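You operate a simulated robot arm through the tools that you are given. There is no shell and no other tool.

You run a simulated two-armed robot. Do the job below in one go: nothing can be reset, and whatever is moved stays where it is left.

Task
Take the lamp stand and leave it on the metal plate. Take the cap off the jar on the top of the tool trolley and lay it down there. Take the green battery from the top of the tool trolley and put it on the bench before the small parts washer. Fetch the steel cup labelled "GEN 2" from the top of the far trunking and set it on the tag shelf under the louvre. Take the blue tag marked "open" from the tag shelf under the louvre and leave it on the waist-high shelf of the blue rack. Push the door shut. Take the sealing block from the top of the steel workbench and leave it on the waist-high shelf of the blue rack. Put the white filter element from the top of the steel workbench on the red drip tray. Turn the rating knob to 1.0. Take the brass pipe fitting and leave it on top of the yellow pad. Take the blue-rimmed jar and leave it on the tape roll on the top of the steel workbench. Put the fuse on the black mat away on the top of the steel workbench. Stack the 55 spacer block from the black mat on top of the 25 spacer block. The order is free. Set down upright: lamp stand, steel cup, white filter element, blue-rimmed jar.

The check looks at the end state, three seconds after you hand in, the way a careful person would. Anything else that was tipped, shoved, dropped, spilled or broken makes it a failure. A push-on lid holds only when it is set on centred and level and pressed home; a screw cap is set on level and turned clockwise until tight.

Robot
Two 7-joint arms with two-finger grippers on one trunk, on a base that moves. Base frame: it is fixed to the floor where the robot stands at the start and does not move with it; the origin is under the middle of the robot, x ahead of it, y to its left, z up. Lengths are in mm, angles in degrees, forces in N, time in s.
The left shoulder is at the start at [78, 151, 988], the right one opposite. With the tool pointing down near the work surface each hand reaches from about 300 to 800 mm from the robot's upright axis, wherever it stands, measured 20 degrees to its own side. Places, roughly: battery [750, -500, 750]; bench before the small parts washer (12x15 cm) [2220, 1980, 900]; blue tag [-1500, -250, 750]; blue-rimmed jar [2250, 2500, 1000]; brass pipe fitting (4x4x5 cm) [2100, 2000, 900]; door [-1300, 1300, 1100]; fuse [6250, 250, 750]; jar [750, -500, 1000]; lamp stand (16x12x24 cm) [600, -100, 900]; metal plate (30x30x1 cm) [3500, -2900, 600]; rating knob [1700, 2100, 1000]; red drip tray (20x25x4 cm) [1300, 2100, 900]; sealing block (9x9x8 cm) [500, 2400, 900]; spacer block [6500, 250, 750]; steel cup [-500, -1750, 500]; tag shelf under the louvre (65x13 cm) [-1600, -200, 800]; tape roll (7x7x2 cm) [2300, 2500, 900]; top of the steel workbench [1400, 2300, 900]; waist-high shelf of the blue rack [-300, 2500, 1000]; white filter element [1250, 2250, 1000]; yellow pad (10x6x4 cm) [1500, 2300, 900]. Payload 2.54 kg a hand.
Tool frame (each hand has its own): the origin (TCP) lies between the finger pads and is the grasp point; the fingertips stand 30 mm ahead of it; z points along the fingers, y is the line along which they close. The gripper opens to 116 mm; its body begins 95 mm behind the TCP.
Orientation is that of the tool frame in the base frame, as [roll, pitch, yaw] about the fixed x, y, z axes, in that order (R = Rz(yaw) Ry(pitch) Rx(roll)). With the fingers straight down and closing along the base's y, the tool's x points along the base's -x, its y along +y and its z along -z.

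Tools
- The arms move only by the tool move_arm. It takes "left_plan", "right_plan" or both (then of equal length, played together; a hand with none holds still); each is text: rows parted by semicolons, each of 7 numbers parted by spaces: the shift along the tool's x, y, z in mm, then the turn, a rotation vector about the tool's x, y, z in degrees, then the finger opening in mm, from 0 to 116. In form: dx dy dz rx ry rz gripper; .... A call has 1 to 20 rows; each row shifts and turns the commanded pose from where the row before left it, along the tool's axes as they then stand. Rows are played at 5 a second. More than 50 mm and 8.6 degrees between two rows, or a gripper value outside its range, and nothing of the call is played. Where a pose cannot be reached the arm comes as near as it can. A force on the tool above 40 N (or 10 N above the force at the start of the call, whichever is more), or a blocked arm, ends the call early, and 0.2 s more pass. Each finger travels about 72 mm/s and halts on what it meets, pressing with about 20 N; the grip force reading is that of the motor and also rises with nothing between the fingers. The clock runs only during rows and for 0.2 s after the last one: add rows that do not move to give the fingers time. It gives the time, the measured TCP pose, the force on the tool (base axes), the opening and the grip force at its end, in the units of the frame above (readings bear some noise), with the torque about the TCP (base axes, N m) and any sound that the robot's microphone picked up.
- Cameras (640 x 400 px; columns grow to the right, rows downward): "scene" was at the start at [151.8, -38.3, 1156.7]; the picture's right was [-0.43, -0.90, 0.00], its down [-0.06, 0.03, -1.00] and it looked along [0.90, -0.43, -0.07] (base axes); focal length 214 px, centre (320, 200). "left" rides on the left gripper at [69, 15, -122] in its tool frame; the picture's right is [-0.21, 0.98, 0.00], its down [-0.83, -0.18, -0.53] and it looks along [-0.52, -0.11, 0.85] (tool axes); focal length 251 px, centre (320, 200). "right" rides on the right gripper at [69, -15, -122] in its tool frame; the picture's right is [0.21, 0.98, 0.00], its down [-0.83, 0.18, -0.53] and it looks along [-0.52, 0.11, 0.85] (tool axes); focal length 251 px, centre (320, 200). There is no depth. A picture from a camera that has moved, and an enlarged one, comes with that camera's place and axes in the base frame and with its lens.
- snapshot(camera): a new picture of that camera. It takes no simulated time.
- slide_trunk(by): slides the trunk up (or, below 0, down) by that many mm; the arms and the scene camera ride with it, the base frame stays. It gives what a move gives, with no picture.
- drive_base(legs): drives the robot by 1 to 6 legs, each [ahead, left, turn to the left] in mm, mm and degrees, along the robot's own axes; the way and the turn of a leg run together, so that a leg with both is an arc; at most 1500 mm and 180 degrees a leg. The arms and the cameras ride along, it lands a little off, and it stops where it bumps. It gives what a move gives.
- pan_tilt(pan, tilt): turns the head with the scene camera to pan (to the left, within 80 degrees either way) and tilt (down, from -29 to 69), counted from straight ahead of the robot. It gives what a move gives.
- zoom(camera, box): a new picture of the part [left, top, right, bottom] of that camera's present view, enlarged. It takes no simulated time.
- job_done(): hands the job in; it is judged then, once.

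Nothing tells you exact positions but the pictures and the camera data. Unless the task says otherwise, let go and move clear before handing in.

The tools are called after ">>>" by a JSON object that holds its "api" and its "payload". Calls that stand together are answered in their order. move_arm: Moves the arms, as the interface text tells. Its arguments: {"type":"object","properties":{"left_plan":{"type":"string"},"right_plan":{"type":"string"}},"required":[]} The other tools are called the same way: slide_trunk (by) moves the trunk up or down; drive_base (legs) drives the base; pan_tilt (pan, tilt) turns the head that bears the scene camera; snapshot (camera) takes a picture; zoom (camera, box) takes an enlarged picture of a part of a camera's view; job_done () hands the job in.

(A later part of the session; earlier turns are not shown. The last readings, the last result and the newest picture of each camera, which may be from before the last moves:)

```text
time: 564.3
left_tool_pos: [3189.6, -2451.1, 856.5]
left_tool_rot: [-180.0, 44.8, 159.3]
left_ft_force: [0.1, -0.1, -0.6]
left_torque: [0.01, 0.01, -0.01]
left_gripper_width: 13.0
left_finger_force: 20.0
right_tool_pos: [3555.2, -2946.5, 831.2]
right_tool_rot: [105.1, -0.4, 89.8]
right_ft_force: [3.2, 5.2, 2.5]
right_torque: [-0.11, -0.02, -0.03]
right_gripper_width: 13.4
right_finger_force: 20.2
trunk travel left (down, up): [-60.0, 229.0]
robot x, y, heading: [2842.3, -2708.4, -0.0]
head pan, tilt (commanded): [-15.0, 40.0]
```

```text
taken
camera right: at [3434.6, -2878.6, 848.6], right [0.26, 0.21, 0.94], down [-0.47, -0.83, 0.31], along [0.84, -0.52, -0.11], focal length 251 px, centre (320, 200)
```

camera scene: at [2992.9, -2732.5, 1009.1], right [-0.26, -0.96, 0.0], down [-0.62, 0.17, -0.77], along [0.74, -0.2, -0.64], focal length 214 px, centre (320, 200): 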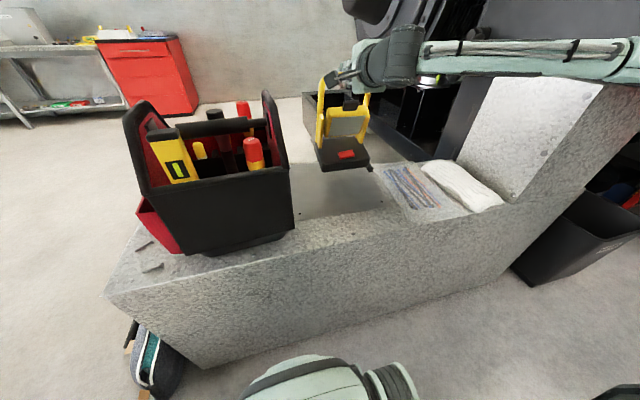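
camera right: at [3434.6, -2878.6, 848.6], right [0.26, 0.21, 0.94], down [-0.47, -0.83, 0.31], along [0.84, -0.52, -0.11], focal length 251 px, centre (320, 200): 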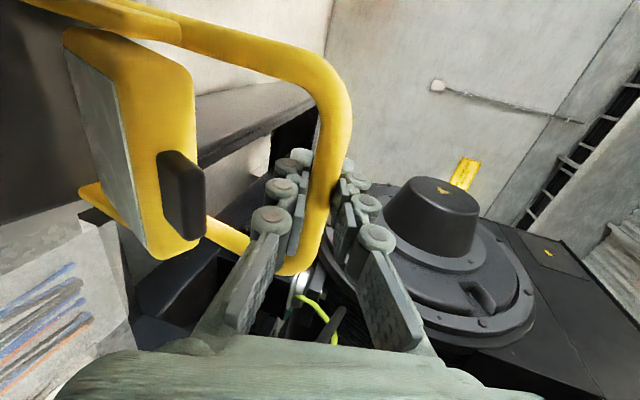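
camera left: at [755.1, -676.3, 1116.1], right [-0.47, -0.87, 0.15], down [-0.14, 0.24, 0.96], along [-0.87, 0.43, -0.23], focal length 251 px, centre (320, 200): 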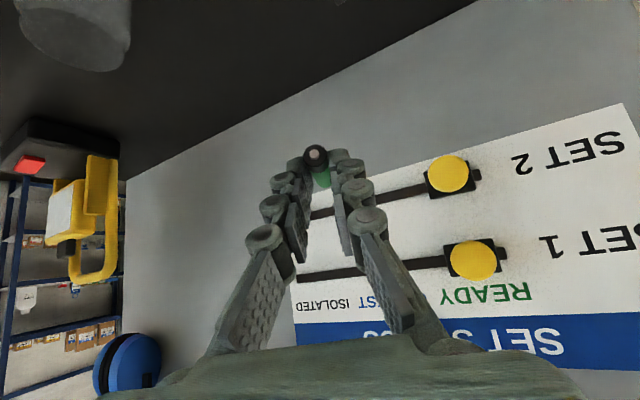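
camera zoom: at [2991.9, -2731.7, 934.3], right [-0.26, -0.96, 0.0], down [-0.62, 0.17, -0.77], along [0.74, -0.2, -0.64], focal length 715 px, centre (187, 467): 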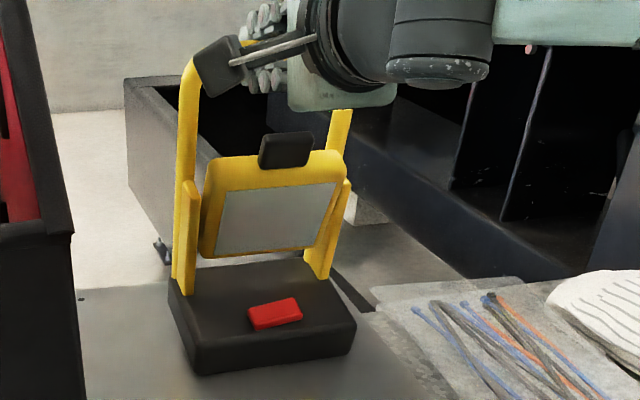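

The lamp is now fully supported by the plate. Opening the jaws and withdrawing horizontally.

>>> {"api": "move_arm", "payload": {"right_plan": "0 0 0 0 0 0 14; 0 0 0 0 0 0 22; 0 0 0 0 0 0 32; 0 0 0 0 0 0 42; 0 0 0 0 0 0 42; 0 0 0 0 0 0 42"}}

>>> {"api": "zoom", "payload": {"camera": "right", "box": [220, 110, 440, 290]}}

>>> {"api": "zoom", "payload": {"camera": "scene", "box": [300, 60, 420, 180]}}

```text
time: 565.7
left_tool_pos: [3191.5, -2451.5, 856.2]
left_tool_rot: [-180.0, 44.8, 159.2]
left_ft_force: [-0.3, -0.2, 0.4]
left_torque: [-0.02, 0.04, -0.01]
left_gripper_width: 13.0
left_finger_force: 19.9
right_tool_pos: [3554.4, -2947.9, 828.1]
right_tool_rot: [105.3, -0.5, 89.7]
right_ft_force: [0.9, -0.4, 0.5]
right_torque: [0.04, 0.01, -0.01]
right_gripper_width: 42.0
right_finger_force: 0.0
trunk travel left (down, up): [-60.0, 229.0]
robot x, y, heading: [2841.5, -2713.7, -0.4]
head pan, tilt (commanded): [-15.0, 40.0]
```

```text
2.22 times, centred on (330, 200) of right
camera zoom: at [3434.5, -2879.2, 847.2], right [0.26, 0.21, 0.94], down [-0.47, -0.83, 0.31], along [0.84, -0.52, -0.12], focal length 559 px, centre (298, 200)
```

zoom: 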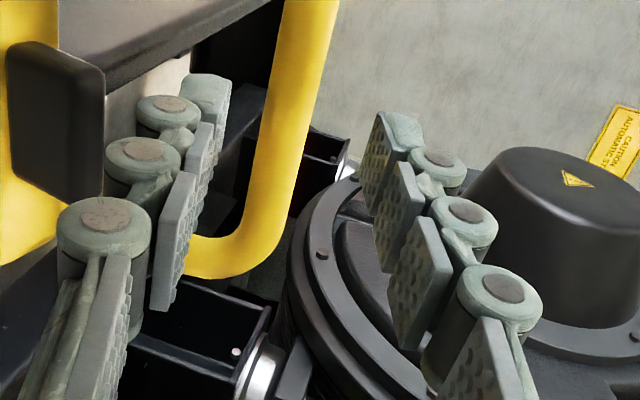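

```text
3.33 times, centred on (360, 120) of scene
camera zoom: at [2991.9, -2732.1, 934.2], right [-0.26, -0.96, 0.0], down [-0.62, 0.17, -0.77], along [0.74, -0.2, -0.64], focal length 715 px, centre (187, 467)
```

zoom: 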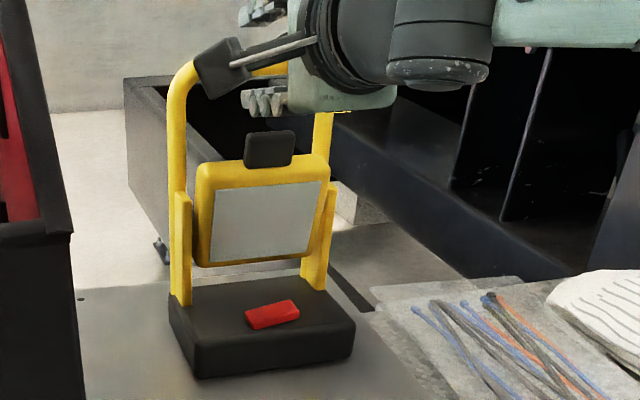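

The lamp stands upright on the plate. Withdrawing the right hand horizontally.

>>> {"api": "move_arm", "payload": {"right_plan": "0 -2.6 -9.7 0 0 0 42; 0 -5.2 -19.3 0 0 0 42; 0 -5.2 -19.3 0 0 0 42; 0 -7.8 -29 0 0 0 42; 0 -10.4 -38.6 0 0 0 42; 0 -10.4 -38.6 0 0 0 42; 0 0 0 0 0 0 42"}}

>>> {"api": "snapshot", "payload": {"camera": "scene"}}

>>> {"api": "zoom", "payload": {"camera": "scene", "box": [280, 40, 440, 200]}}

```text
time: 567.3
left_tool_pos: [3190.6, -2451.9, 856.2]
left_tool_rot: [-180.0, 44.8, 159.3]
left_ft_force: [-0.6, -0.3, -1.2]
left_torque: [-0.02, -0.01, -0.01]
left_gripper_width: 13.0
left_finger_force: 20.2
right_tool_pos: [3395.1, -2946.0, 828.8]
right_tool_rot: [105.0, -0.7, 89.6]
right_ft_force: [-0.4, 0.7, -0.4]
right_torque: [0.03, 0.02, 0.02]
right_gripper_width: 42.0
right_finger_force: 0.0
trunk travel left (down, up): [-60.0, 229.0]
robot x, y, heading: [2841.9, -2713.3, -0.3]
head pan, tilt (commanded): [-15.0, 40.0]
```

```text
taken
camera scene: at [2991.9, -2732.2, 934.2], right [-0.26, -0.96, 0.0], down [-0.62, 0.17, -0.77], along [0.74, -0.2, -0.64], focal length 214 px, centre (320, 200)
```

scene: 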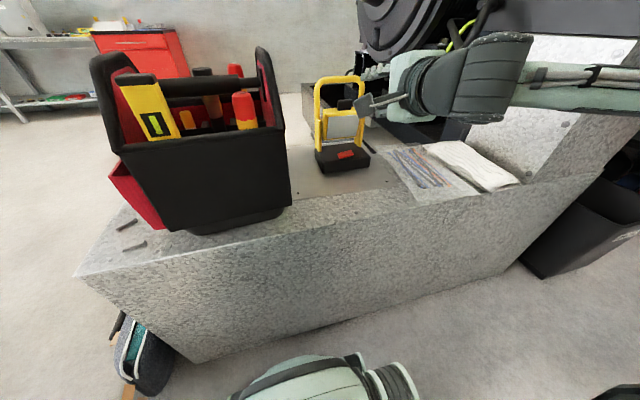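

```text
2.50 times, centred on (360, 120) of scene
camera zoom: at [2991.9, -2732.2, 934.2], right [-0.26, -0.96, 0.0], down [-0.62, 0.17, -0.77], along [0.74, -0.2, -0.64], focal length 536 px, centre (220, 400)
```

zoom: 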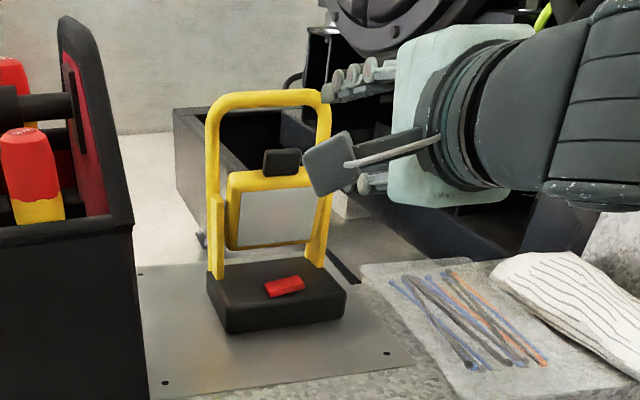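

The lamp stands squarely on the metal plate. Backing off, raising the trunk, and heading north then east to the far table.

>>> {"api": "drive_base", "payload": {"legs": [[-350, 0, 0]]}}

>>> {"api": "slide_trunk", "payload": {"by": 165}}

>>> {"api": "drive_base", "payload": {"legs": [[0, 1350, 0], [0, 1350, 0]]}}

>>> {"api": "pan_tilt", "payload": {"pan": 0, "tilt": 10}}

>>> {"api": "snapshot", "payload": {"camera": "scene"}}

```text
time: 569.6
left_tool_pos: [2836.4, -2449.9, 856.9]
left_tool_rot: [-179.9, 44.8, 159.0]
left_ft_force: [-0.4, -0.9, -1.4]
left_torque: [0.0, -0.01, 0.0]
left_gripper_width: 12.8
left_finger_force: 19.9
right_tool_pos: [3039.1, -2944.6, 827.7]
right_tool_rot: [105.0, -0.6, 89.3]
right_ft_force: [-1.3, 0.1, 0.6]
right_torque: [-0.03, -0.02, -0.03]
right_gripper_width: 41.9
right_finger_force: 0.0
trunk travel left (down, up): [-60.0, 229.0]
robot x, y, heading: [2486.6, -2707.5, -0.6]
head pan, tilt (commanded): [-15.0, 40.0]
```

```text
time: 571.5
left_tool_pos: [2836.5, -2451.2, 1021.2]
left_tool_rot: [180.0, 44.8, 159.1]
left_ft_force: [-0.2, -0.3, -0.5]
left_torque: [-0.02, 0.03, 0.02]
left_gripper_width: 13.1
left_finger_force: 20.0
right_tool_pos: [3037.8, -2945.8, 993.2]
right_tool_rot: [105.0, -0.6, 89.3]
right_ft_force: [0.4, 0.0, 0.5]
right_torque: [0.0, 0.03, 0.01]
right_gripper_width: 41.6
right_finger_force: 0.0
trunk travel left (down, up): [-225.0, 64.0]
robot x, y, heading: [2486.4, -2706.4, -0.6]
head pan, tilt (commanded): [-15.0, 40.0]
```

```text
time: 597.5
left_tool_pos: [2843.1, 261.0, 1020.6]
left_tool_rot: [180.0, 44.9, 159.2]
left_ft_force: [-0.6, -0.1, -0.6]
left_torque: [0.02, 0.02, 0.0]
left_gripper_width: 13.2
left_finger_force: 19.8
right_tool_pos: [3047.3, -234.3, 993.5]
right_tool_rot: [104.9, -0.6, 89.5]
right_ft_force: [0.1, -0.1, -0.2]
right_torque: [-0.01, 0.02, 0.0]
right_gripper_width: 42.0
right_finger_force: 0.1
trunk travel left (down, up): [-225.0, 64.0]
robot x, y, heading: [2492.0, 1.1, -0.4]
head pan, tilt (commanded): [-15.0, 40.0]
```

```text
time: 598.5
left_tool_pos: [2842.8, 259.7, 1020.5]
left_tool_rot: [180.0, 44.8, 159.2]
left_ft_force: [0.4, 0.2, -0.9]
left_torque: [0.02, 0.02, 0.01]
left_gripper_width: 13.1
left_finger_force: 19.7
right_tool_pos: [3047.9, -235.2, 992.6]
right_tool_rot: [105.0, -0.5, 89.6]
right_ft_force: [-0.1, -0.3, 0.8]
right_torque: [-0.02, 0.02, -0.02]
right_gripper_width: 42.2
right_finger_force: 0.1
trunk travel left (down, up): [-225.0, 64.0]
robot x, y, heading: [2495.8, -1.4, -0.4]
head pan, tilt (commanded): [0.0, 10.0]
```

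```text
taken
camera scene: at [2655.2, 1.7, 1146.8], right [-0.01, -1.0, 0.0], down [-0.17, 0.0, -0.98], along [0.98, -0.01, -0.17], focal length 214 px, centre (320, 200)
```

scene: 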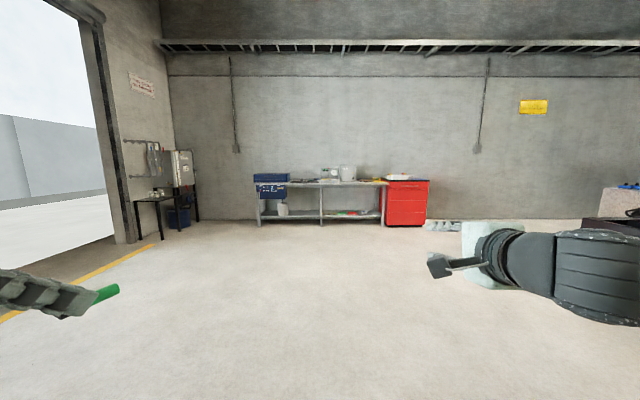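

The far table is along the east wall. Driving toward it.

>>> {"api": "drive_base", "payload": {"legs": [[1400, 100, 0], [1300, 120, 0]]}}

>>> {"api": "pan_tilt", "payload": {"pan": 0, "tilt": 20}}

>>> {"api": "snapshot", "payload": {"camera": "scene"}}

>>> {"api": "zoom", "payload": {"camera": "scene", "box": [200, 120, 480, 280]}}

```text
time: 611.5
left_tool_pos: [5505.1, 455.6, 1021.4]
left_tool_rot: [179.9, 44.8, 159.7]
left_ft_force: [0.5, 0.5, -0.6]
left_torque: [0.01, 0.01, -0.02]
left_gripper_width: 12.7
left_finger_force: 20.2
right_tool_pos: [5710.7, -36.5, 994.8]
right_tool_rot: [105.0, -0.7, 90.0]
right_ft_force: [0.2, -0.3, 0.0]
right_torque: [-0.02, 0.0, 0.01]
right_gripper_width: 42.1
right_finger_force: 0.0
trunk travel left (down, up): [-225.0, 64.0]
robot x, y, heading: [5156.6, 200.7, 0.3]
head pan, tilt (commanded): [0.0, 10.0]
```

```text
time: 612.2
left_tool_pos: [5505.5, 455.9, 1020.3]
left_tool_rot: [180.0, 44.7, 159.6]
left_ft_force: [0.3, 0.7, -0.4]
left_torque: [0.01, 0.0, 0.0]
left_gripper_width: 12.8
left_finger_force: 20.1
right_tool_pos: [5711.1, -37.9, 993.9]
right_tool_rot: [105.0, -0.6, 89.9]
right_ft_force: [-0.1, -0.7, -0.9]
right_torque: [0.01, -0.02, 0.04]
right_gripper_width: 42.1
right_finger_force: 0.0
trunk travel left (down, up): [-225.0, 64.0]
robot x, y, heading: [5155.7, 196.8, 0.0]
head pan, tilt (commanded): [0.0, 20.0]
```

```text
taken
camera scene: at [5318.6, 196.5, 1130.7], right [0.0, -1.0, 0.0], down [-0.34, 0.0, -0.94], along [0.94, 0.0, -0.34], focal length 214 px, centre (320, 200)
```

scene: 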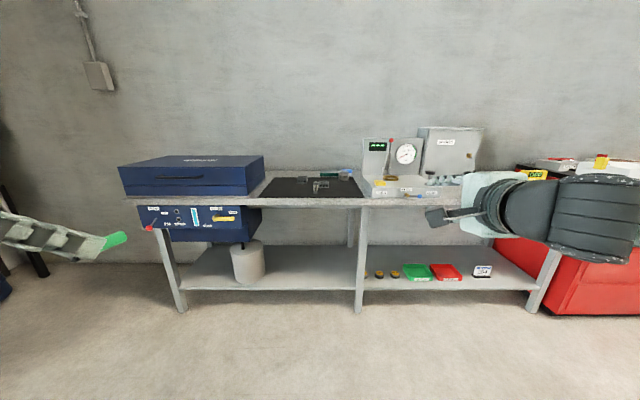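

```text
2.29 times, centred on (340, 200) of scene
camera zoom: at [5318.6, 196.5, 1130.7], right [0.0, -1.0, 0.0], down [-0.34, 0.0, -0.94], along [0.94, 0.0, -0.34], focal length 490 px, centre (274, 200)
```

zoom: 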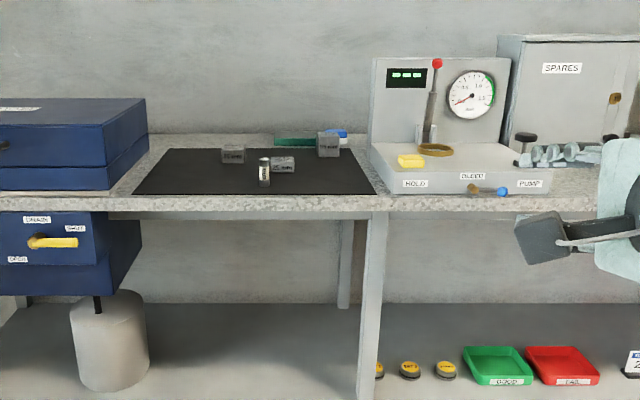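

The black mat with three spacers and a small fuse is visible. First I'll restore the right hand to pointing down while there is free space.

>>> {"api": "move_arm", "payload": {"right_plan": "0 0 0 0 0 -7.5 42; 0 0 0 0 0 -7.5 42; 0 0 0 0 0 -7.5 42; 0 0 0 0 0 -7.5 42; 0 0 0 0 0 -7.5 42; 0 0 0 0 0 -7.5 42; 0 0 0 0 0 -7.5 42; 0 0 0 0 0 -7.5 42; 0 0 0 0 0 -7.5 42; 0 0 0 0 0 -7.5 42; 0 0 0 0 0 -7.5 42; 0 0 0 0 0 -7.5 42; 0 0 0 0 0 0 42"}}

>>> {"api": "move_arm", "payload": {"right_plan": "0 0 0 0 7.5 0 42; 0 0 0 0 7.5 0 42; 0 0 0 0 7.5 0 42; 0 0 0 0 7.5 0 42; 0 0 0 0 7.5 0 42; 0 0 0 0 7.5 0 42; 0 0 0 0 7.5 0 42; 0 0 0 0 7.5 0 42; 0 0 0 0 7.5 0 42; 0 0 0 0 7.5 0 42; 0 0 0 0 0 0 42"}}

```text
time: 615.0
left_tool_pos: [5505.2, 456.9, 1020.3]
left_tool_rot: [180.0, 44.7, 159.6]
left_ft_force: [-0.3, -0.1, 0.3]
left_torque: [0.02, -0.01, 0.02]
left_gripper_width: 13.0
left_finger_force: 19.8
right_tool_pos: [5711.2, -37.9, 993.1]
right_tool_rot: [177.9, 75.0, 178.1]
right_ft_force: [0.6, 0.0, -0.4]
right_torque: [0.02, -0.03, -0.01]
right_gripper_width: 41.8
right_finger_force: 0.0
trunk travel left (down, up): [-225.0, 64.0]
robot x, y, heading: [5156.2, 191.8, 0.0]
head pan, tilt (commanded): [0.0, 20.0]
```

```text
time: 617.4
left_tool_pos: [5505.5, 456.8, 1020.6]
left_tool_rot: [-180.0, 44.8, 159.6]
left_ft_force: [-0.9, 0.3, -0.4]
left_torque: [-0.02, 0.06, -0.02]
left_gripper_width: 13.0
left_finger_force: 19.8
right_tool_pos: [5711.7, -36.4, 993.1]
right_tool_rot: [179.4, -0.1, 179.9]
right_ft_force: [-0.5, -1.1, 0.5]
right_torque: [0.01, -0.02, -0.01]
right_gripper_width: 42.0
right_finger_force: 0.0
trunk travel left (down, up): [-225.0, 64.0]
robot x, y, heading: [5160.2, 193.6, 0.1]
head pan, tilt (commanded): [0.0, 20.0]
```

>>> {"api": "move_arm", "payload": {"right_plan": "30 0 -30 0 0 0 80; 30 0 -30 0 0 0 80; 30 0 -30 0 0 0 80; 0 0 0 0 0 0 80"}}

>>> {"api": "drive_base", "payload": {"legs": [[600, 130, 0]]}}

>>> {"api": "pan_tilt", "payload": {"pan": -10, "tilt": 35}}

>>> {"api": "snapshot", "payload": {"camera": "scene"}}

>>> {"api": "zoom", "payload": {"camera": "scene", "box": [240, 90, 440, 230]}}

```text
time: 618.4
left_tool_pos: [5505.5, 457.4, 1020.2]
left_tool_rot: [180.0, 44.7, 159.7]
left_ft_force: [0.8, 0.1, -0.4]
left_torque: [0.0, 0.04, -0.01]
left_gripper_width: 13.0
left_finger_force: 20.3
right_tool_pos: [5621.9, -36.7, 1086.6]
right_tool_rot: [179.4, -0.1, 179.9]
right_ft_force: [-0.3, -0.6, -0.5]
right_torque: [0.0, 0.01, 0.03]
right_gripper_width: 80.0
right_finger_force: 0.0
trunk travel left (down, up): [-225.0, 64.0]
robot x, y, heading: [5157.3, 196.3, -0.2]
head pan, tilt (commanded): [0.0, 20.0]
```

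```text
time: 621.8
left_tool_pos: [6099.9, 590.3, 1020.1]
left_tool_rot: [180.0, 44.7, 159.9]
left_ft_force: [0.2, 0.4, -0.2]
left_torque: [-0.02, 0.01, 0.01]
left_gripper_width: 13.0
left_finger_force: 19.9
right_tool_pos: [6221.4, 98.5, 1084.2]
right_tool_rot: [179.4, 0.0, -179.9]
right_ft_force: [0.1, -0.9, 0.9]
right_torque: [-0.01, 0.0, 0.0]
right_gripper_width: 80.1
right_finger_force: 0.0
trunk travel left (down, up): [-225.0, 64.0]
robot x, y, heading: [5751.8, 330.4, -0.0]
head pan, tilt (commanded): [0.0, 20.0]
```

```text
time: 622.6
left_tool_pos: [6100.5, 591.2, 1020.7]
left_tool_rot: [-180.0, 44.8, 159.9]
left_ft_force: [0.3, 0.0, -0.3]
left_torque: [-0.03, -0.01, 0.0]
left_gripper_width: 12.9
left_finger_force: 20.2
right_tool_pos: [6221.7, 97.7, 1085.3]
right_tool_rot: [179.3, 0.1, -179.8]
right_ft_force: [0.8, -0.4, 0.9]
right_torque: [0.01, 0.01, -0.01]
right_gripper_width: 80.2
right_finger_force: 0.2
trunk travel left (down, up): [-225.0, 64.0]
robot x, y, heading: [5755.4, 330.6, 0.3]
head pan, tilt (commanded): [-10.0, 35.0]
```

```text
taken
camera scene: at [5909.3, 314.7, 1106.8], right [-0.17, -0.99, 0.0], down [-0.57, 0.1, -0.82], along [0.81, -0.14, -0.57], focal length 214 px, centre (320, 200)
```

scene: 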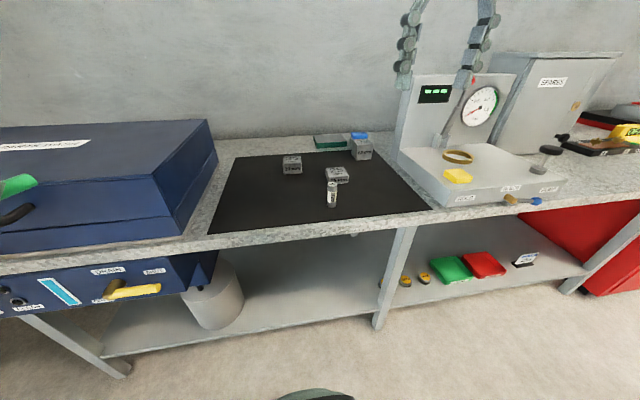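

```text
2.86 times, centred on (340, 160) of scene
camera zoom: at [5909.3, 314.7, 1106.8], right [-0.17, -0.99, 0.0], down [-0.57, 0.1, -0.82], along [0.81, -0.14, -0.57], focal length 613 px, centre (263, 314)
```

zoom: 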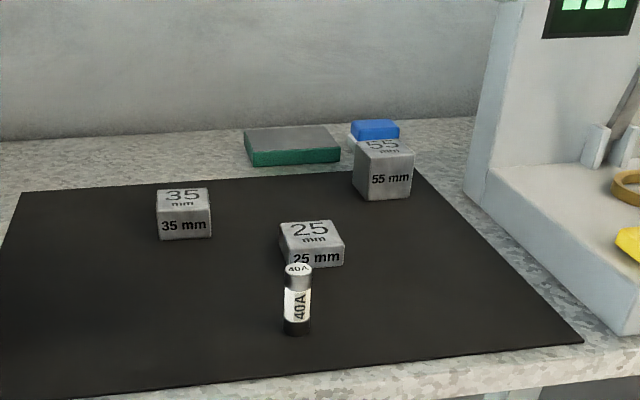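

The mat holds 35, 25 and 55 mm blocks and a 40A fuse standing in front. Driving 100 mm closer and using the right-hand camera to measure heights.

>>> {"api": "drive_base", "payload": {"legs": [[100, 0, 0]]}}

>>> {"api": "snapshot", "payload": {"camera": "right"}}

>>> {"api": "zoom", "payload": {"camera": "scene", "box": [240, 70, 440, 230]}}

```text
time: 623.7
left_tool_pos: [6200.1, 591.9, 1020.5]
left_tool_rot: [179.9, 44.8, 160.1]
left_ft_force: [0.6, 0.0, 0.3]
left_torque: [0.0, 0.05, -0.04]
left_gripper_width: 13.0
left_finger_force: 19.9
right_tool_pos: [6321.1, 100.0, 1084.3]
right_tool_rot: [179.3, -0.1, -179.8]
right_ft_force: [0.1, 1.2, 0.4]
right_torque: [-0.01, 0.04, -0.02]
right_gripper_width: 79.9
right_finger_force: 0.1
trunk travel left (down, up): [-225.0, 64.0]
robot x, y, heading: [5850.7, 329.6, 0.3]
head pan, tilt (commanded): [-10.0, 35.0]
```

```text
taken
camera right: at [6252.9, 82.4, 1207.7], right [-0.22, 0.98, 0.01], down [0.83, 0.18, 0.53], along [0.52, 0.13, -0.84], focal length 251 px, centre (320, 200)
```

right: 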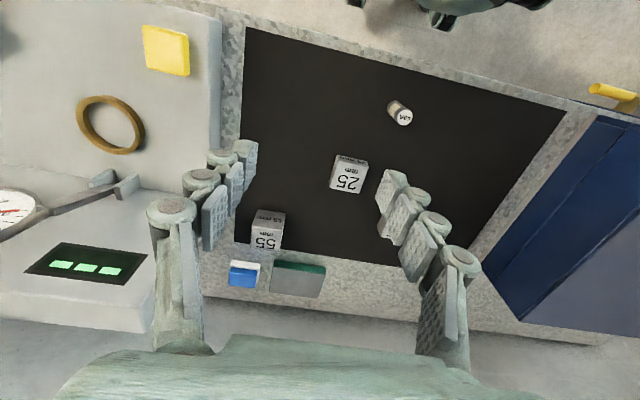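

```text
2.50 times, centred on (340, 150) of scene
camera zoom: at [6009.1, 315.6, 1106.6], right [-0.17, -0.99, 0.0], down [-0.57, 0.09, -0.82], along [0.81, -0.14, -0.57], focal length 536 px, centre (270, 325)
```

zoom: 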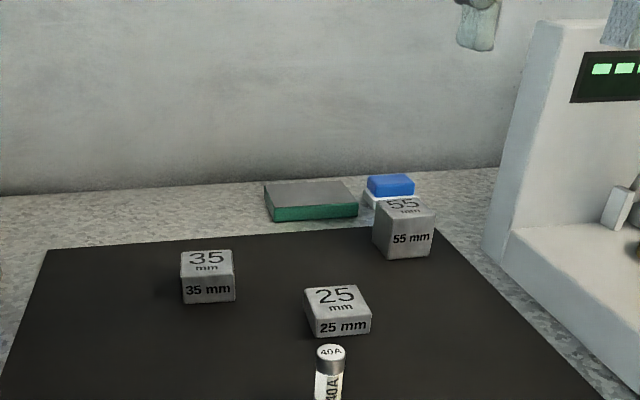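

>>> {"api": "zoom", "payload": {"camera": "right", "box": [230, 80, 440, 270]}}

```text
2.11 times, centred on (335, 175) of right
camera zoom: at [6252.9, 82.4, 1207.7], right [-0.22, 0.98, 0.01], down [0.83, 0.18, 0.53], along [0.52, 0.13, -0.84], focal length 529 px, centre (288, 253)
```

zoom: 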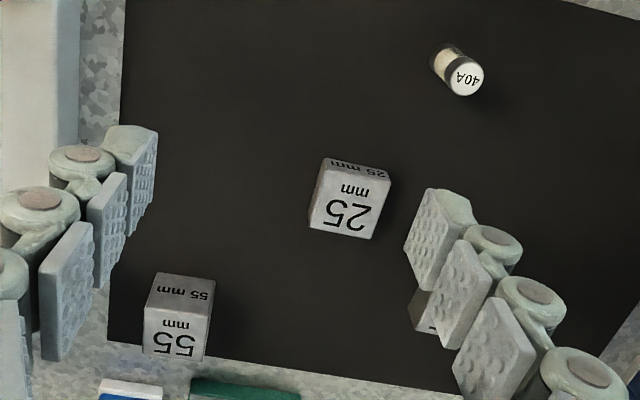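

Measured: mat z≈806; 25 block centre ≈ [6429, 177], 55 cube ≈ [6570, 60, top 860]. Moving a bit closer, raising the trunk for reach, and bringing the right hand above the 55 cube.

>>> {"api": "drive_base", "payload": {"legs": [[35, 0, 0]]}}

>>> {"api": "slide_trunk", "payload": {"by": 60}}

>>> {"api": "move_arm", "payload": {"right_plan": "-30.6 -5.7 26 0 0 0 90; -30.6 -5.7 26 0 0 0 90; -30.6 -5.7 26 0 0 0 90; -30.6 -5.7 26 0 0 0 90; -30.6 -5.7 26 0 0 0 90; -30.6 -5.7 26 0 0 0 90; -30.6 -5.7 26 0 0 0 90; 0 0 0 0 0 0 90"}}

>>> {"api": "snapshot", "payload": {"camera": "right"}}

>>> {"api": "snapshot", "payload": {"camera": "scene"}}

```text
time: 624.6
left_tool_pos: [6234.3, 591.3, 1020.6]
left_tool_rot: [-180.0, 44.6, 160.0]
left_ft_force: [0.6, 1.3, 0.2]
left_torque: [0.03, 0.02, 0.02]
left_gripper_width: 13.1
left_finger_force: 20.3
right_tool_pos: [6356.4, 99.8, 1084.5]
right_tool_rot: [179.4, -0.2, -179.8]
right_ft_force: [0.7, -0.3, 0.3]
right_torque: [-0.01, 0.01, 0.02]
right_gripper_width: 80.2
right_finger_force: 0.1
trunk travel left (down, up): [-225.0, 64.0]
robot x, y, heading: [5887.3, 330.1, 0.6]
head pan, tilt (commanded): [-10.0, 35.0]
```

```text
time: 625.6
left_tool_pos: [6234.7, 592.6, 1080.9]
left_tool_rot: [-180.0, 44.8, 160.1]
left_ft_force: [-0.2, -0.1, 0.2]
left_torque: [-0.01, 0.0, 0.01]
left_gripper_width: 12.8
left_finger_force: 20.2
right_tool_pos: [6355.9, 98.6, 1144.7]
right_tool_rot: [179.4, 0.0, -179.7]
right_ft_force: [0.6, -0.1, -0.2]
right_torque: [-0.02, -0.02, 0.02]
right_gripper_width: 80.2
right_finger_force: 0.1
trunk travel left (down, up): [-285.0, 4.0]
robot x, y, heading: [5884.1, 331.4, 0.7]
head pan, tilt (commanded): [-10.0, 35.0]
```

```text
time: 627.4
left_tool_pos: [6232.5, 592.5, 1081.0]
left_tool_rot: [-180.0, 44.7, 159.9]
left_ft_force: [-1.3, -0.2, -0.7]
left_torque: [-0.04, -0.01, 0.0]
left_gripper_width: 13.0
left_finger_force: 19.5
right_tool_pos: [6567.0, 63.3, 962.2]
right_tool_rot: [179.4, 0.2, -179.8]
right_ft_force: [0.3, -0.6, -0.2]
right_torque: [0.0, 0.01, 0.0]
right_gripper_width: 90.1
right_finger_force: 0.0
right hand out of reach, approached as far as the arm can: row 7
trunk travel left (down, up): [-285.0, 4.0]
robot x, y, heading: [5888.9, 332.0, 0.5]
head pan, tilt (commanded): [-10.0, 35.0]
```

```text
taken
camera right: at [6497.5, 45.8, 1085.7], right [-0.22, 0.98, 0.01], down [0.82, 0.18, 0.54], along [0.52, 0.13, -0.84], focal length 251 px, centre (320, 200)
```

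right: 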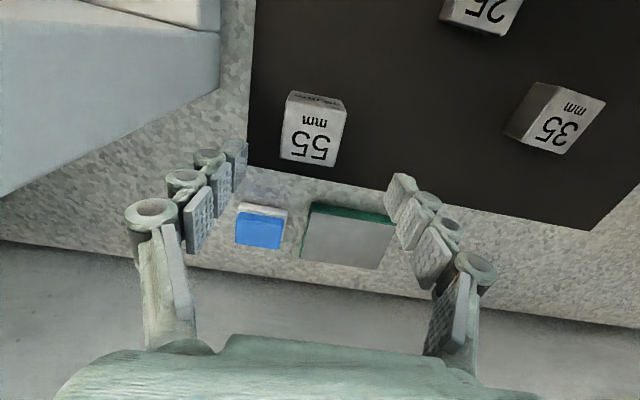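

```text
taken
camera scene: at [6043.0, 316.0, 1166.8], right [-0.17, -0.99, 0.0], down [-0.57, 0.09, -0.82], along [0.81, -0.14, -0.57], focal length 214 px, centre (320, 200)
```

scene: 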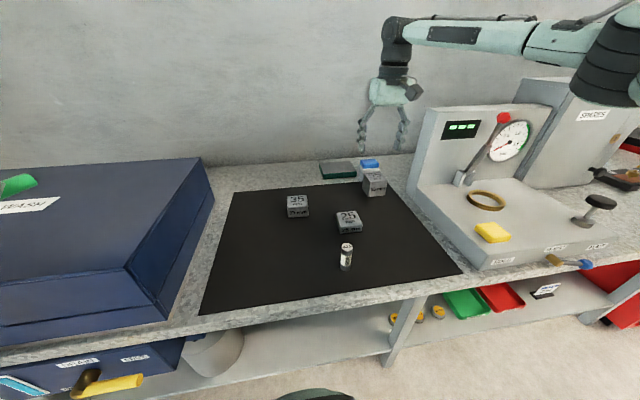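

The cube is right below, turned about 8°. Aligning yaw, descending and gripping.

>>> {"api": "move_arm", "payload": {"right_plan": "-3 -4.5 10 0 0 -8 90; 0 0 35 0 0 0 84; 0 0 35 0 0 0 80; 0 0 30 0 0 0 80; 0 0 0 0 0 0 80"}}

>>> {"api": "snapshot", "payload": {"camera": "right"}}

>>> {"api": "zoom", "payload": {"camera": "scene", "box": [320, 100, 440, 220]}}

```text
time: 628.6
left_tool_pos: [6233.4, 591.7, 1080.8]
left_tool_rot: [180.0, 44.8, 160.0]
left_ft_force: [0.3, 0.1, -0.5]
left_torque: [0.0, 0.03, 0.01]
left_gripper_width: 12.9
left_finger_force: 19.8
right_tool_pos: [6562.3, 57.3, 855.4]
right_tool_rot: [179.4, 0.2, -171.7]
right_ft_force: [0.5, 0.5, 0.1]
right_torque: [0.0, -0.01, 0.0]
right_gripper_width: 80.0
right_finger_force: 0.0
right hand out of reach, approached as far as the arm can: row 3, 4
trunk travel left (down, up): [-285.0, 4.0]
robot x, y, heading: [5886.7, 326.3, 0.3]
head pan, tilt (commanded): [-10.0, 35.0]
```

```text
taken
camera right: at [6496.6, 30.7, 976.3], right [-0.35, 0.94, 0.01], down [0.79, 0.29, 0.54], along [0.5, 0.2, -0.84], focal length 251 px, centre (320, 200)
```

right: 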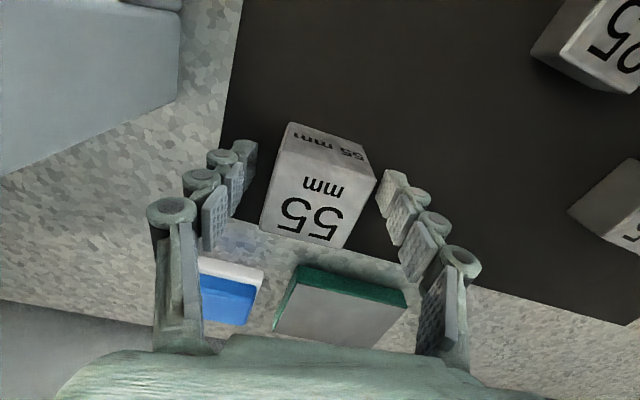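

```text
3.33 times, centred on (380, 160) of scene
camera zoom: at [6043.1, 315.9, 1166.8], right [-0.17, -0.99, 0.0], down [-0.57, 0.1, -0.82], along [0.81, -0.14, -0.57], focal length 715 px, centre (120, 333)
```

zoom: 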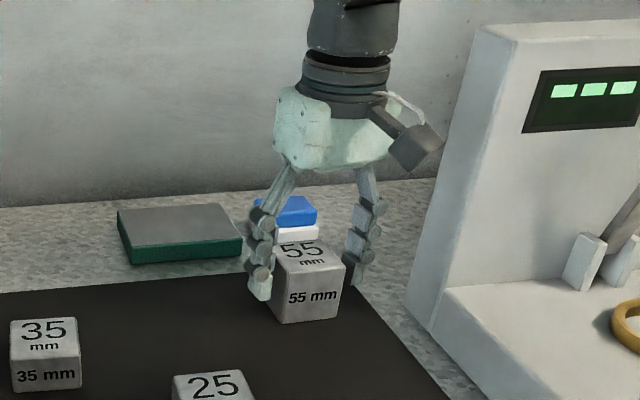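

Slightly short of centre but the pads cover the cube well. Closing.

>>> {"api": "move_arm", "payload": {"right_plan": "0 0 0 0 0 0 68; 0 0 0 0 0 0 56; 0 0 0 0 0 0 46; 0 0 0 0 0 0 46; 0 0 0 0 0 0 46"}}

>>> {"api": "snapshot", "payload": {"camera": "right"}}

```text
time: 629.8
left_tool_pos: [6233.0, 591.9, 1080.3]
left_tool_rot: [180.0, 44.8, 159.9]
left_ft_force: [1.5, -0.1, -0.5]
left_torque: [0.02, 0.01, 0.02]
left_gripper_width: 13.1
left_finger_force: 20.0
right_tool_pos: [6561.9, 56.3, 854.2]
right_tool_rot: [179.4, 0.2, -171.8]
right_ft_force: [0.6, -1.3, 1.0]
right_torque: [-0.1, -0.02, -0.17]
right_gripper_width: 57.2
right_finger_force: 20.3
trunk travel left (down, up): [-285.0, 4.0]
robot x, y, heading: [5884.1, 328.0, 0.4]
head pan, tilt (commanded): [-10.0, 35.0]
```

```text
taken
camera right: at [6496.7, 30.3, 976.6], right [-0.35, 0.94, 0.01], down [0.79, 0.29, 0.54], along [0.5, 0.2, -0.84], focal length 251 px, centre (320, 200)
```

right: 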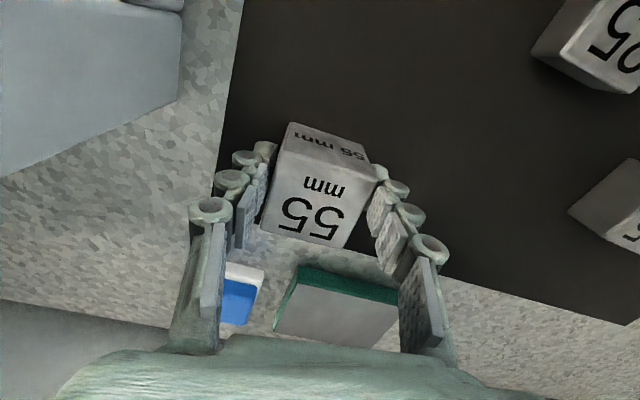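

Gripped (57 mm). Lifting, squaring the yaw and carrying it above the 25 block.

>>> {"api": "move_arm", "payload": {"right_plan": "0 0 -10 0 0 0 46; 0 0 -30 0 0 0 46; 0 0 -35 0 0 0 46; 0 0 -25 0 0 4 46; 0 0 0 0 0 4 46; 28.2 23.8 0 0 0 0 46; 28.2 23.8 0 0 0 0 46; 28.2 23.8 0 0 0 0 46; 28.2 23.8 0 0 0 0 46; 28.2 23.8 0 0 0 0 46; 0 0 0 0 0 0 46"}}

>>> {"api": "snapshot", "payload": {"camera": "right"}}

>>> {"api": "zoom", "payload": {"camera": "scene", "box": [260, 100, 440, 280]}}

```text
time: 632.2
left_tool_pos: [6234.5, 591.9, 1080.4]
left_tool_rot: [180.0, 44.7, 160.0]
left_ft_force: [0.4, 0.1, -0.8]
left_torque: [0.0, 0.03, 0.01]
left_gripper_width: 13.2
left_finger_force: 19.6
right_tool_pos: [6420.6, 172.4, 953.7]
right_tool_rot: [179.3, -0.1, -179.8]
right_ft_force: [-1.4, -0.5, -4.0]
right_torque: [0.01, 0.03, 0.0]
right_gripper_width: 54.7
right_finger_force: 20.1
trunk travel left (down, up): [-285.0, 4.0]
robot x, y, heading: [5882.3, 331.2, 0.6]
head pan, tilt (commanded): [-10.0, 35.0]
```

```text
taken
camera right: at [6352.4, 155.9, 1075.9], right [-0.22, 0.98, 0.01], down [0.83, 0.18, 0.53], along [0.52, 0.13, -0.84], focal length 251 px, centre (320, 200)
```

right: 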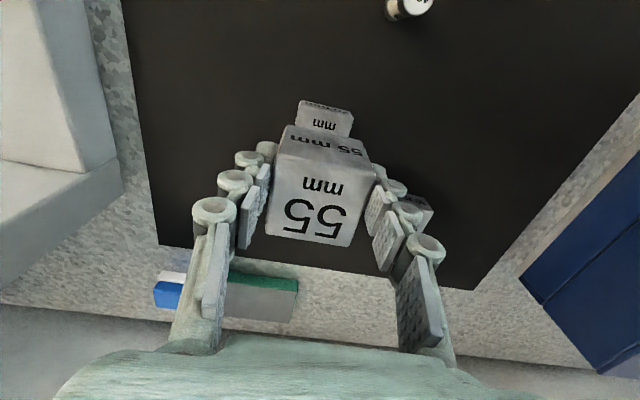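

```text
2.22 times, centred on (350, 190) of scene
camera zoom: at [6043.7, 315.6, 1166.6], right [-0.17, -0.99, 0.0], down [-0.57, 0.1, -0.82], along [0.81, -0.14, -0.57], focal length 477 px, centre (253, 222)
```

zoom: 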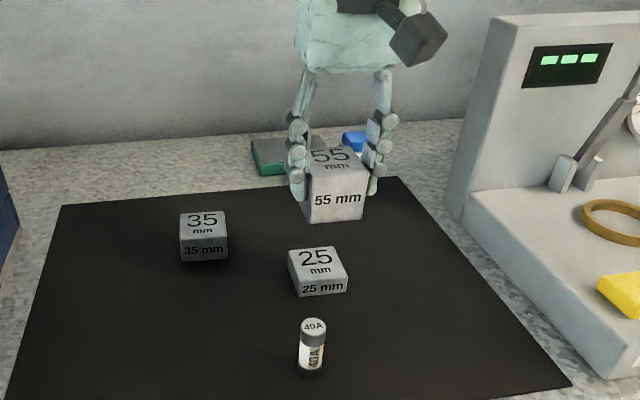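

Cube is now square in the grip and nearly centred. Small correction, then lowering onto the 25 block.

>>> {"api": "move_arm", "payload": {"right_plan": "-3 2.6 15 0 0 0 46; 0 0 20 0 0 0 46; 0 0 18 0 0 0 46; 0 0 10 0 0 0 46; 0 0 0 0 0 0 46"}}

>>> {"api": "snapshot", "payload": {"camera": "right"}}

>>> {"api": "zoom", "payload": {"camera": "scene", "box": [300, 150, 420, 260]}}

```text
time: 633.4
left_tool_pos: [6234.8, 592.6, 1081.6]
left_tool_rot: [-180.0, 44.8, 160.0]
left_ft_force: [-0.8, 0.6, -0.2]
left_torque: [-0.02, -0.01, 0.02]
left_gripper_width: 13.0
left_finger_force: 20.2
right_tool_pos: [6423.8, 175.7, 890.9]
right_tool_rot: [179.4, -0.1, -179.8]
right_ft_force: [-0.4, 0.1, -4.6]
right_torque: [-0.01, 0.05, -0.03]
right_gripper_width: 54.5
right_finger_force: 20.0
trunk travel left (down, up): [-285.0, 4.0]
robot x, y, heading: [5887.8, 330.7, 0.5]
head pan, tilt (commanded): [-10.0, 35.0]
```

```text
taken
camera right: at [6355.7, 159.3, 1013.3], right [-0.22, 0.98, 0.01], down [0.83, 0.18, 0.53], along [0.52, 0.13, -0.84], focal length 251 px, centre (320, 200)
```

right: 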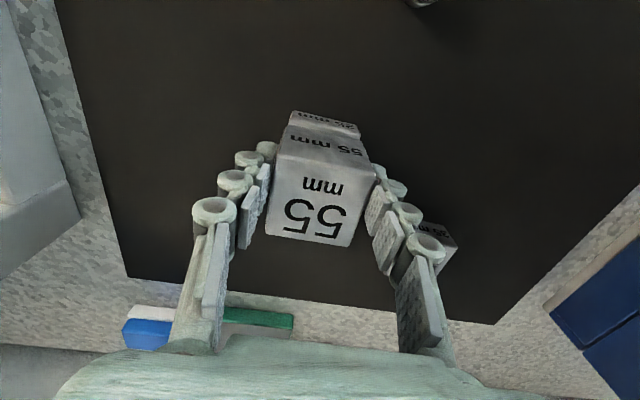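

```text
3.64 times, centred on (360, 205) of scene
camera zoom: at [6043.5, 315.8, 1166.7], right [-0.17, -0.99, 0.0], down [-0.57, 0.1, -0.82], along [0.81, -0.14, -0.57], focal length 780 px, centre (174, 182)
```

zoom: 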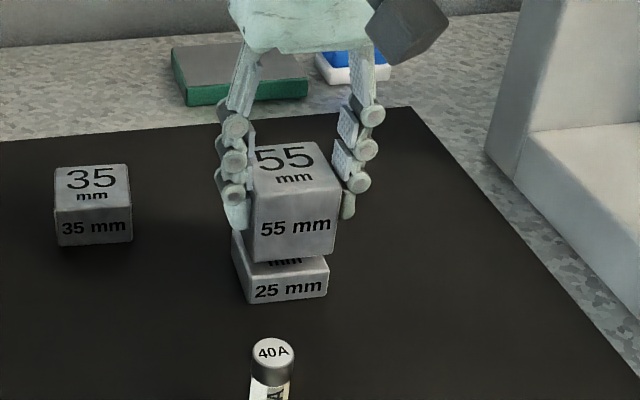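

Nearly aligned; shifting 3 mm toward +y, then lowering to contact.

>>> {"api": "move_arm", "payload": {"right_plan": "0 3 3 0 0 0 46; 0 0 3 0 0 0 46; 0 0 0 0 0 0 46"}}

>>> {"api": "move_arm", "payload": {"right_plan": "0 0 2 0 0 0 46; 0 0 0 0 0 0 46"}}

>>> {"api": "move_arm", "payload": {"right_plan": "0 0 2 0 0 0 46; 0 0 0 0 0 0 46"}}

>>> {"api": "zoom", "payload": {"camera": "scene", "box": [300, 150, 420, 260]}}

```text
time: 634.2
left_tool_pos: [6234.8, 593.0, 1080.3]
left_tool_rot: [180.0, 44.8, 160.0]
left_ft_force: [-0.2, 1.0, -0.8]
left_torque: [0.01, -0.02, -0.02]
left_gripper_width: 13.1
left_finger_force: 19.7
right_tool_pos: [6423.7, 178.7, 885.4]
right_tool_rot: [179.4, 0.0, -179.7]
right_ft_force: [0.9, -0.7, -5.0]
right_torque: [-0.03, 0.01, 0.0]
right_gripper_width: 54.8
right_finger_force: 20.3
trunk travel left (down, up): [-285.0, 4.0]
robot x, y, heading: [5886.3, 328.5, 0.4]
head pan, tilt (commanded): [-10.0, 35.0]
```

```text
time: 634.8
left_tool_pos: [6234.6, 593.4, 1081.0]
left_tool_rot: [180.0, 44.8, 159.9]
left_ft_force: [1.0, 0.7, 0.5]
left_torque: [0.03, -0.01, -0.02]
left_gripper_width: 12.9
left_finger_force: 20.0
right_tool_pos: [6422.9, 179.3, 883.1]
right_tool_rot: [179.4, -0.1, -179.7]
right_ft_force: [0.3, -0.3, -4.7]
right_torque: [0.0, 0.03, 0.01]
right_gripper_width: 54.5
right_finger_force: 19.6
trunk travel left (down, up): [-285.0, 4.0]
robot x, y, heading: [5888.7, 328.6, 0.3]
head pan, tilt (commanded): [-10.0, 35.0]
```

```text
time: 635.4
left_tool_pos: [6233.9, 592.3, 1080.8]
left_tool_rot: [180.0, 44.8, 160.0]
left_ft_force: [0.2, -0.2, -0.3]
left_torque: [0.0, 0.05, -0.01]
left_gripper_width: 13.1
left_finger_force: 20.0
right_tool_pos: [6422.7, 180.0, 880.6]
right_tool_rot: [179.4, -0.1, -179.7]
right_ft_force: [0.9, -0.1, -4.2]
right_torque: [-0.01, 0.05, -0.01]
right_gripper_width: 54.2
right_finger_force: 20.0
trunk travel left (down, up): [-285.0, 4.0]
robot x, y, heading: [5887.7, 330.1, 0.8]
head pan, tilt (commanded): [-10.0, 35.0]
```

```text
3.64 times, centred on (360, 205) of scene
camera zoom: at [6043.5, 315.8, 1166.7], right [-0.17, -0.99, 0.0], down [-0.57, 0.1, -0.82], along [0.81, -0.14, -0.57], focal length 780 px, centre (174, 182)
```

zoom: 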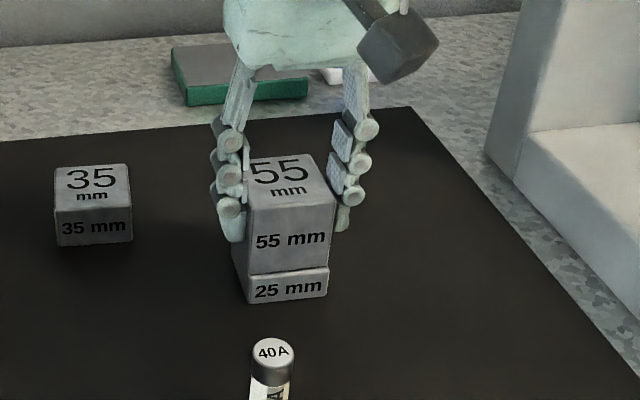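

Excellent alignment. A couple more millimetres to contact.

>>> {"api": "move_arm", "payload": {"right_plan": "0 0 1.5 0 0 0 46; 0 0 0 0 0 0 46"}}

>>> {"api": "move_arm", "payload": {"right_plan": "0 0 1.5 0 0 0 46; 0 0 0 0 0 0 46"}}

>>> {"api": "move_arm", "payload": {"right_plan": "0 0 1.5 0 0 0 46; 0 0 0 0 0 0 46"}}

```text
time: 636.0
left_tool_pos: [6233.3, 592.6, 1081.2]
left_tool_rot: [180.0, 44.8, 160.0]
left_ft_force: [-0.7, -0.4, 0.0]
left_torque: [-0.02, 0.04, 0.01]
left_gripper_width: 13.1
left_finger_force: 20.1
right_tool_pos: [6423.4, 178.9, 878.9]
right_tool_rot: [179.4, -0.1, -179.7]
right_ft_force: [-0.2, 0.5, -1.9]
right_torque: [-0.09, -0.07, 0.02]
right_gripper_width: 54.5
right_finger_force: 20.4
trunk travel left (down, up): [-285.0, 4.0]
robot x, y, heading: [5891.6, 329.2, 0.6]
head pan, tilt (commanded): [-10.0, 35.0]
```

```text
time: 636.6
left_tool_pos: [6233.5, 593.5, 1081.7]
left_tool_rot: [-180.0, 44.8, 159.9]
left_ft_force: [0.7, -0.6, 0.3]
left_torque: [0.0, 0.0, 0.0]
left_gripper_width: 13.3
left_finger_force: 19.8
right_tool_pos: [6422.7, 179.7, 879.5]
right_tool_rot: [179.3, 0.1, -179.6]
right_ft_force: [0.4, -2.7, 7.3]
right_torque: [-0.29, -0.24, -0.01]
right_gripper_width: 54.6
right_finger_force: 19.5
trunk travel left (down, up): [-285.0, 4.0]
robot x, y, heading: [5886.8, 333.3, 0.2]
head pan, tilt (commanded): [-10.0, 35.0]
```

```text
time: 637.2
left_tool_pos: [6232.2, 592.9, 1080.7]
left_tool_rot: [-180.0, 44.7, 160.0]
left_ft_force: [0.5, 0.5, 0.1]
left_torque: [-0.01, 0.02, 0.0]
left_gripper_width: 13.1
left_finger_force: 20.6
right_tool_pos: [6422.7, 179.0, 878.7]
right_tool_rot: [179.3, 0.3, -179.7]
right_ft_force: [2.4, -3.5, 16.7]
right_torque: [-0.17, -0.12, 0.02]
right_gripper_width: 54.8
right_finger_force: 19.7
trunk travel left (down, up): [-285.0, 4.0]
robot x, y, heading: [5887.3, 330.2, 0.2]
head pan, tilt (commanded): [-10.0, 35.0]
```

Firm contact. Releasing slowly and lifting straight up.

>>> {"api": "move_arm", "payload": {"right_plan": "0 0 -1.5 0 0 0 56; 0 0 0 0 0 0 60; 0 0 0 0 0 0 68; 0 0 0 0 0 0 72; 0 0 0 0 0 0 72; 0 0 -15 0 0 0 72; 0 0 -35 0 0 0 72; 0 0 -40 0 0 0 72; 0 0 -40 0 0 0 72; 0 0 0 0 0 0 72"}}

>>> {"api": "zoom", "payload": {"camera": "scene", "box": [280, 130, 440, 280]}}

>>> {"api": "snapshot", "payload": {"camera": "right"}}

```text
time: 639.4
left_tool_pos: [6234.8, 592.0, 1082.2]
left_tool_rot: [180.0, 44.8, 159.9]
left_ft_force: [1.2, -0.5, -0.7]
left_torque: [-0.02, 0.0, 0.0]
left_gripper_width: 13.1
left_finger_force: 19.7
right_tool_pos: [6424.4, 177.3, 1010.9]
right_tool_rot: [179.4, 0.1, -179.8]
right_ft_force: [0.5, 0.2, -0.6]
right_torque: [-0.03, 0.02, 0.0]
right_gripper_width: 72.0
right_finger_force: 0.2
trunk travel left (down, up): [-285.0, 4.0]
robot x, y, heading: [5885.4, 327.6, 0.5]
head pan, tilt (commanded): [-10.0, 35.0]
```

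```text
2.67 times, centred on (360, 205) of scene
camera zoom: at [6043.3, 315.9, 1166.7], right [-0.17, -0.99, 0.0], down [-0.57, 0.1, -0.82], along [0.81, -0.14, -0.57], focal length 572 px, centre (213, 187)
```

zoom: 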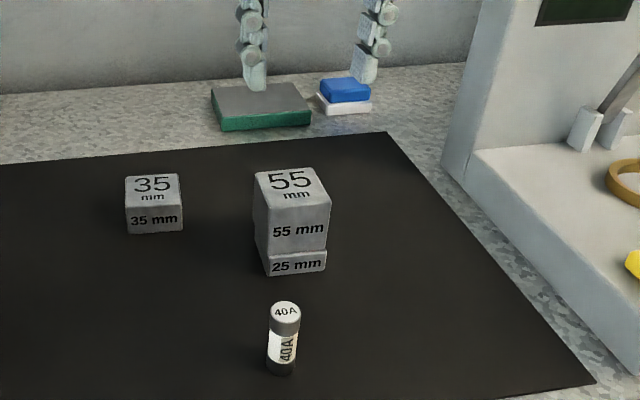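

```text
taken
camera right: at [6356.2, 160.1, 1132.9], right [-0.22, 0.98, 0.01], down [0.83, 0.18, 0.54], along [0.52, 0.13, -0.84], focal length 251 px, centre (320, 200)
```

right: 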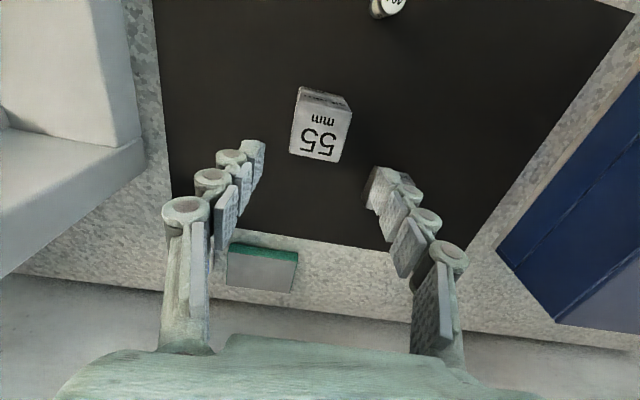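

The 55 block is stacked squarely on the 25. Now the 40A fuse, near [6306, 219]; moving the right hand above it.

>>> {"api": "move_arm", "payload": {"right_plan": "29.5 10.5 5 0 0 0 70; 29.5 10.5 10 0 0 0 70; 29.5 10.5 15 0 0 0 70; 29.5 10.5 20 0 0 0 70; 0 0 0 0 0 0 70"}}

>>> {"api": "snapshot", "payload": {"camera": "right"}}

```text
time: 640.6
left_tool_pos: [6234.0, 591.6, 1081.3]
left_tool_rot: [-180.0, 44.8, 160.0]
left_ft_force: [-0.6, -0.6, 0.6]
left_torque: [0.03, 0.01, -0.04]
left_gripper_width: 13.0
left_finger_force: 19.9
right_tool_pos: [6306.2, 220.5, 959.5]
right_tool_rot: [179.4, 0.1, -179.7]
right_ft_force: [-0.2, 0.2, -0.8]
right_torque: [-0.01, -0.01, 0.0]
right_gripper_width: 69.9
right_finger_force: 0.2
trunk travel left (down, up): [-285.0, 4.0]
robot x, y, heading: [5884.9, 334.4, 0.5]
head pan, tilt (commanded): [-10.0, 35.0]
```

```text
taken
camera right: at [6236.7, 203.1, 1082.4], right [-0.22, 0.98, 0.01], down [0.82, 0.18, 0.54], along [0.52, 0.13, -0.84], focal length 251 px, centre (320, 200)
```

right: 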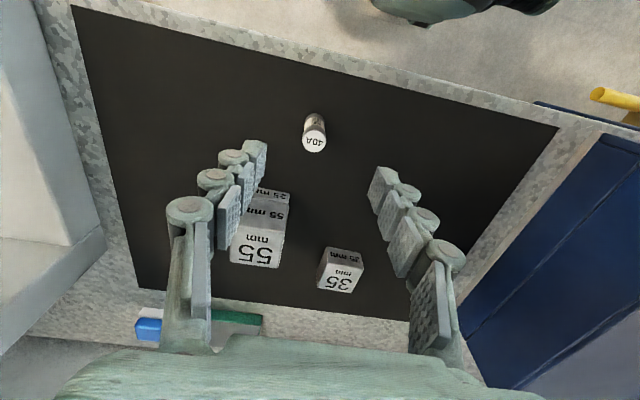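

>>> {"api": "move_arm", "payload": {"right_plan": "-2 -3.5 35 0 0 0 66; 0 0 38 0 0 0 60; 0 0 38 0 0 0 56; 0 0 0 0 0 0 56; 0 0 0 0 0 0 40; 0 0 0 0 0 0 26; 0 0 0 0 0 0 14; 0 0 0 0 0 0 14; 0 0 0 0 0 0 14"}}

>>> {"api": "snapshot", "payload": {"camera": "right"}}

```text
time: 642.6
left_tool_pos: [6234.3, 592.8, 1080.2]
left_tool_rot: [180.0, 44.8, 160.0]
left_ft_force: [0.3, 0.3, -0.3]
left_torque: [0.03, 0.0, 0.0]
left_gripper_width: 13.0
left_finger_force: 20.3
right_tool_pos: [6306.6, 218.8, 848.9]
right_tool_rot: [179.4, 0.0, -179.7]
right_ft_force: [-0.1, 0.5, 0.5]
right_torque: [-0.01, 0.07, 0.03]
right_gripper_width: 20.5
right_finger_force: 20.1
trunk travel left (down, up): [-285.0, 4.0]
robot x, y, heading: [5883.3, 329.3, 0.5]
head pan, tilt (commanded): [-10.0, 35.0]
```

```text
taken
camera right: at [6238.8, 201.5, 971.6], right [-0.22, 0.98, 0.01], down [0.83, 0.18, 0.54], along [0.52, 0.13, -0.84], focal length 251 px, centre (320, 200)
```

right: 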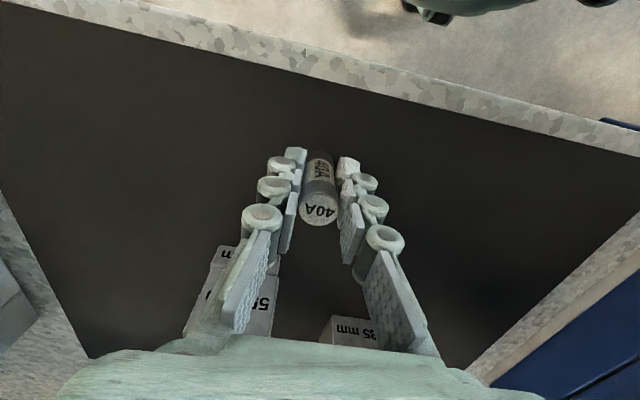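

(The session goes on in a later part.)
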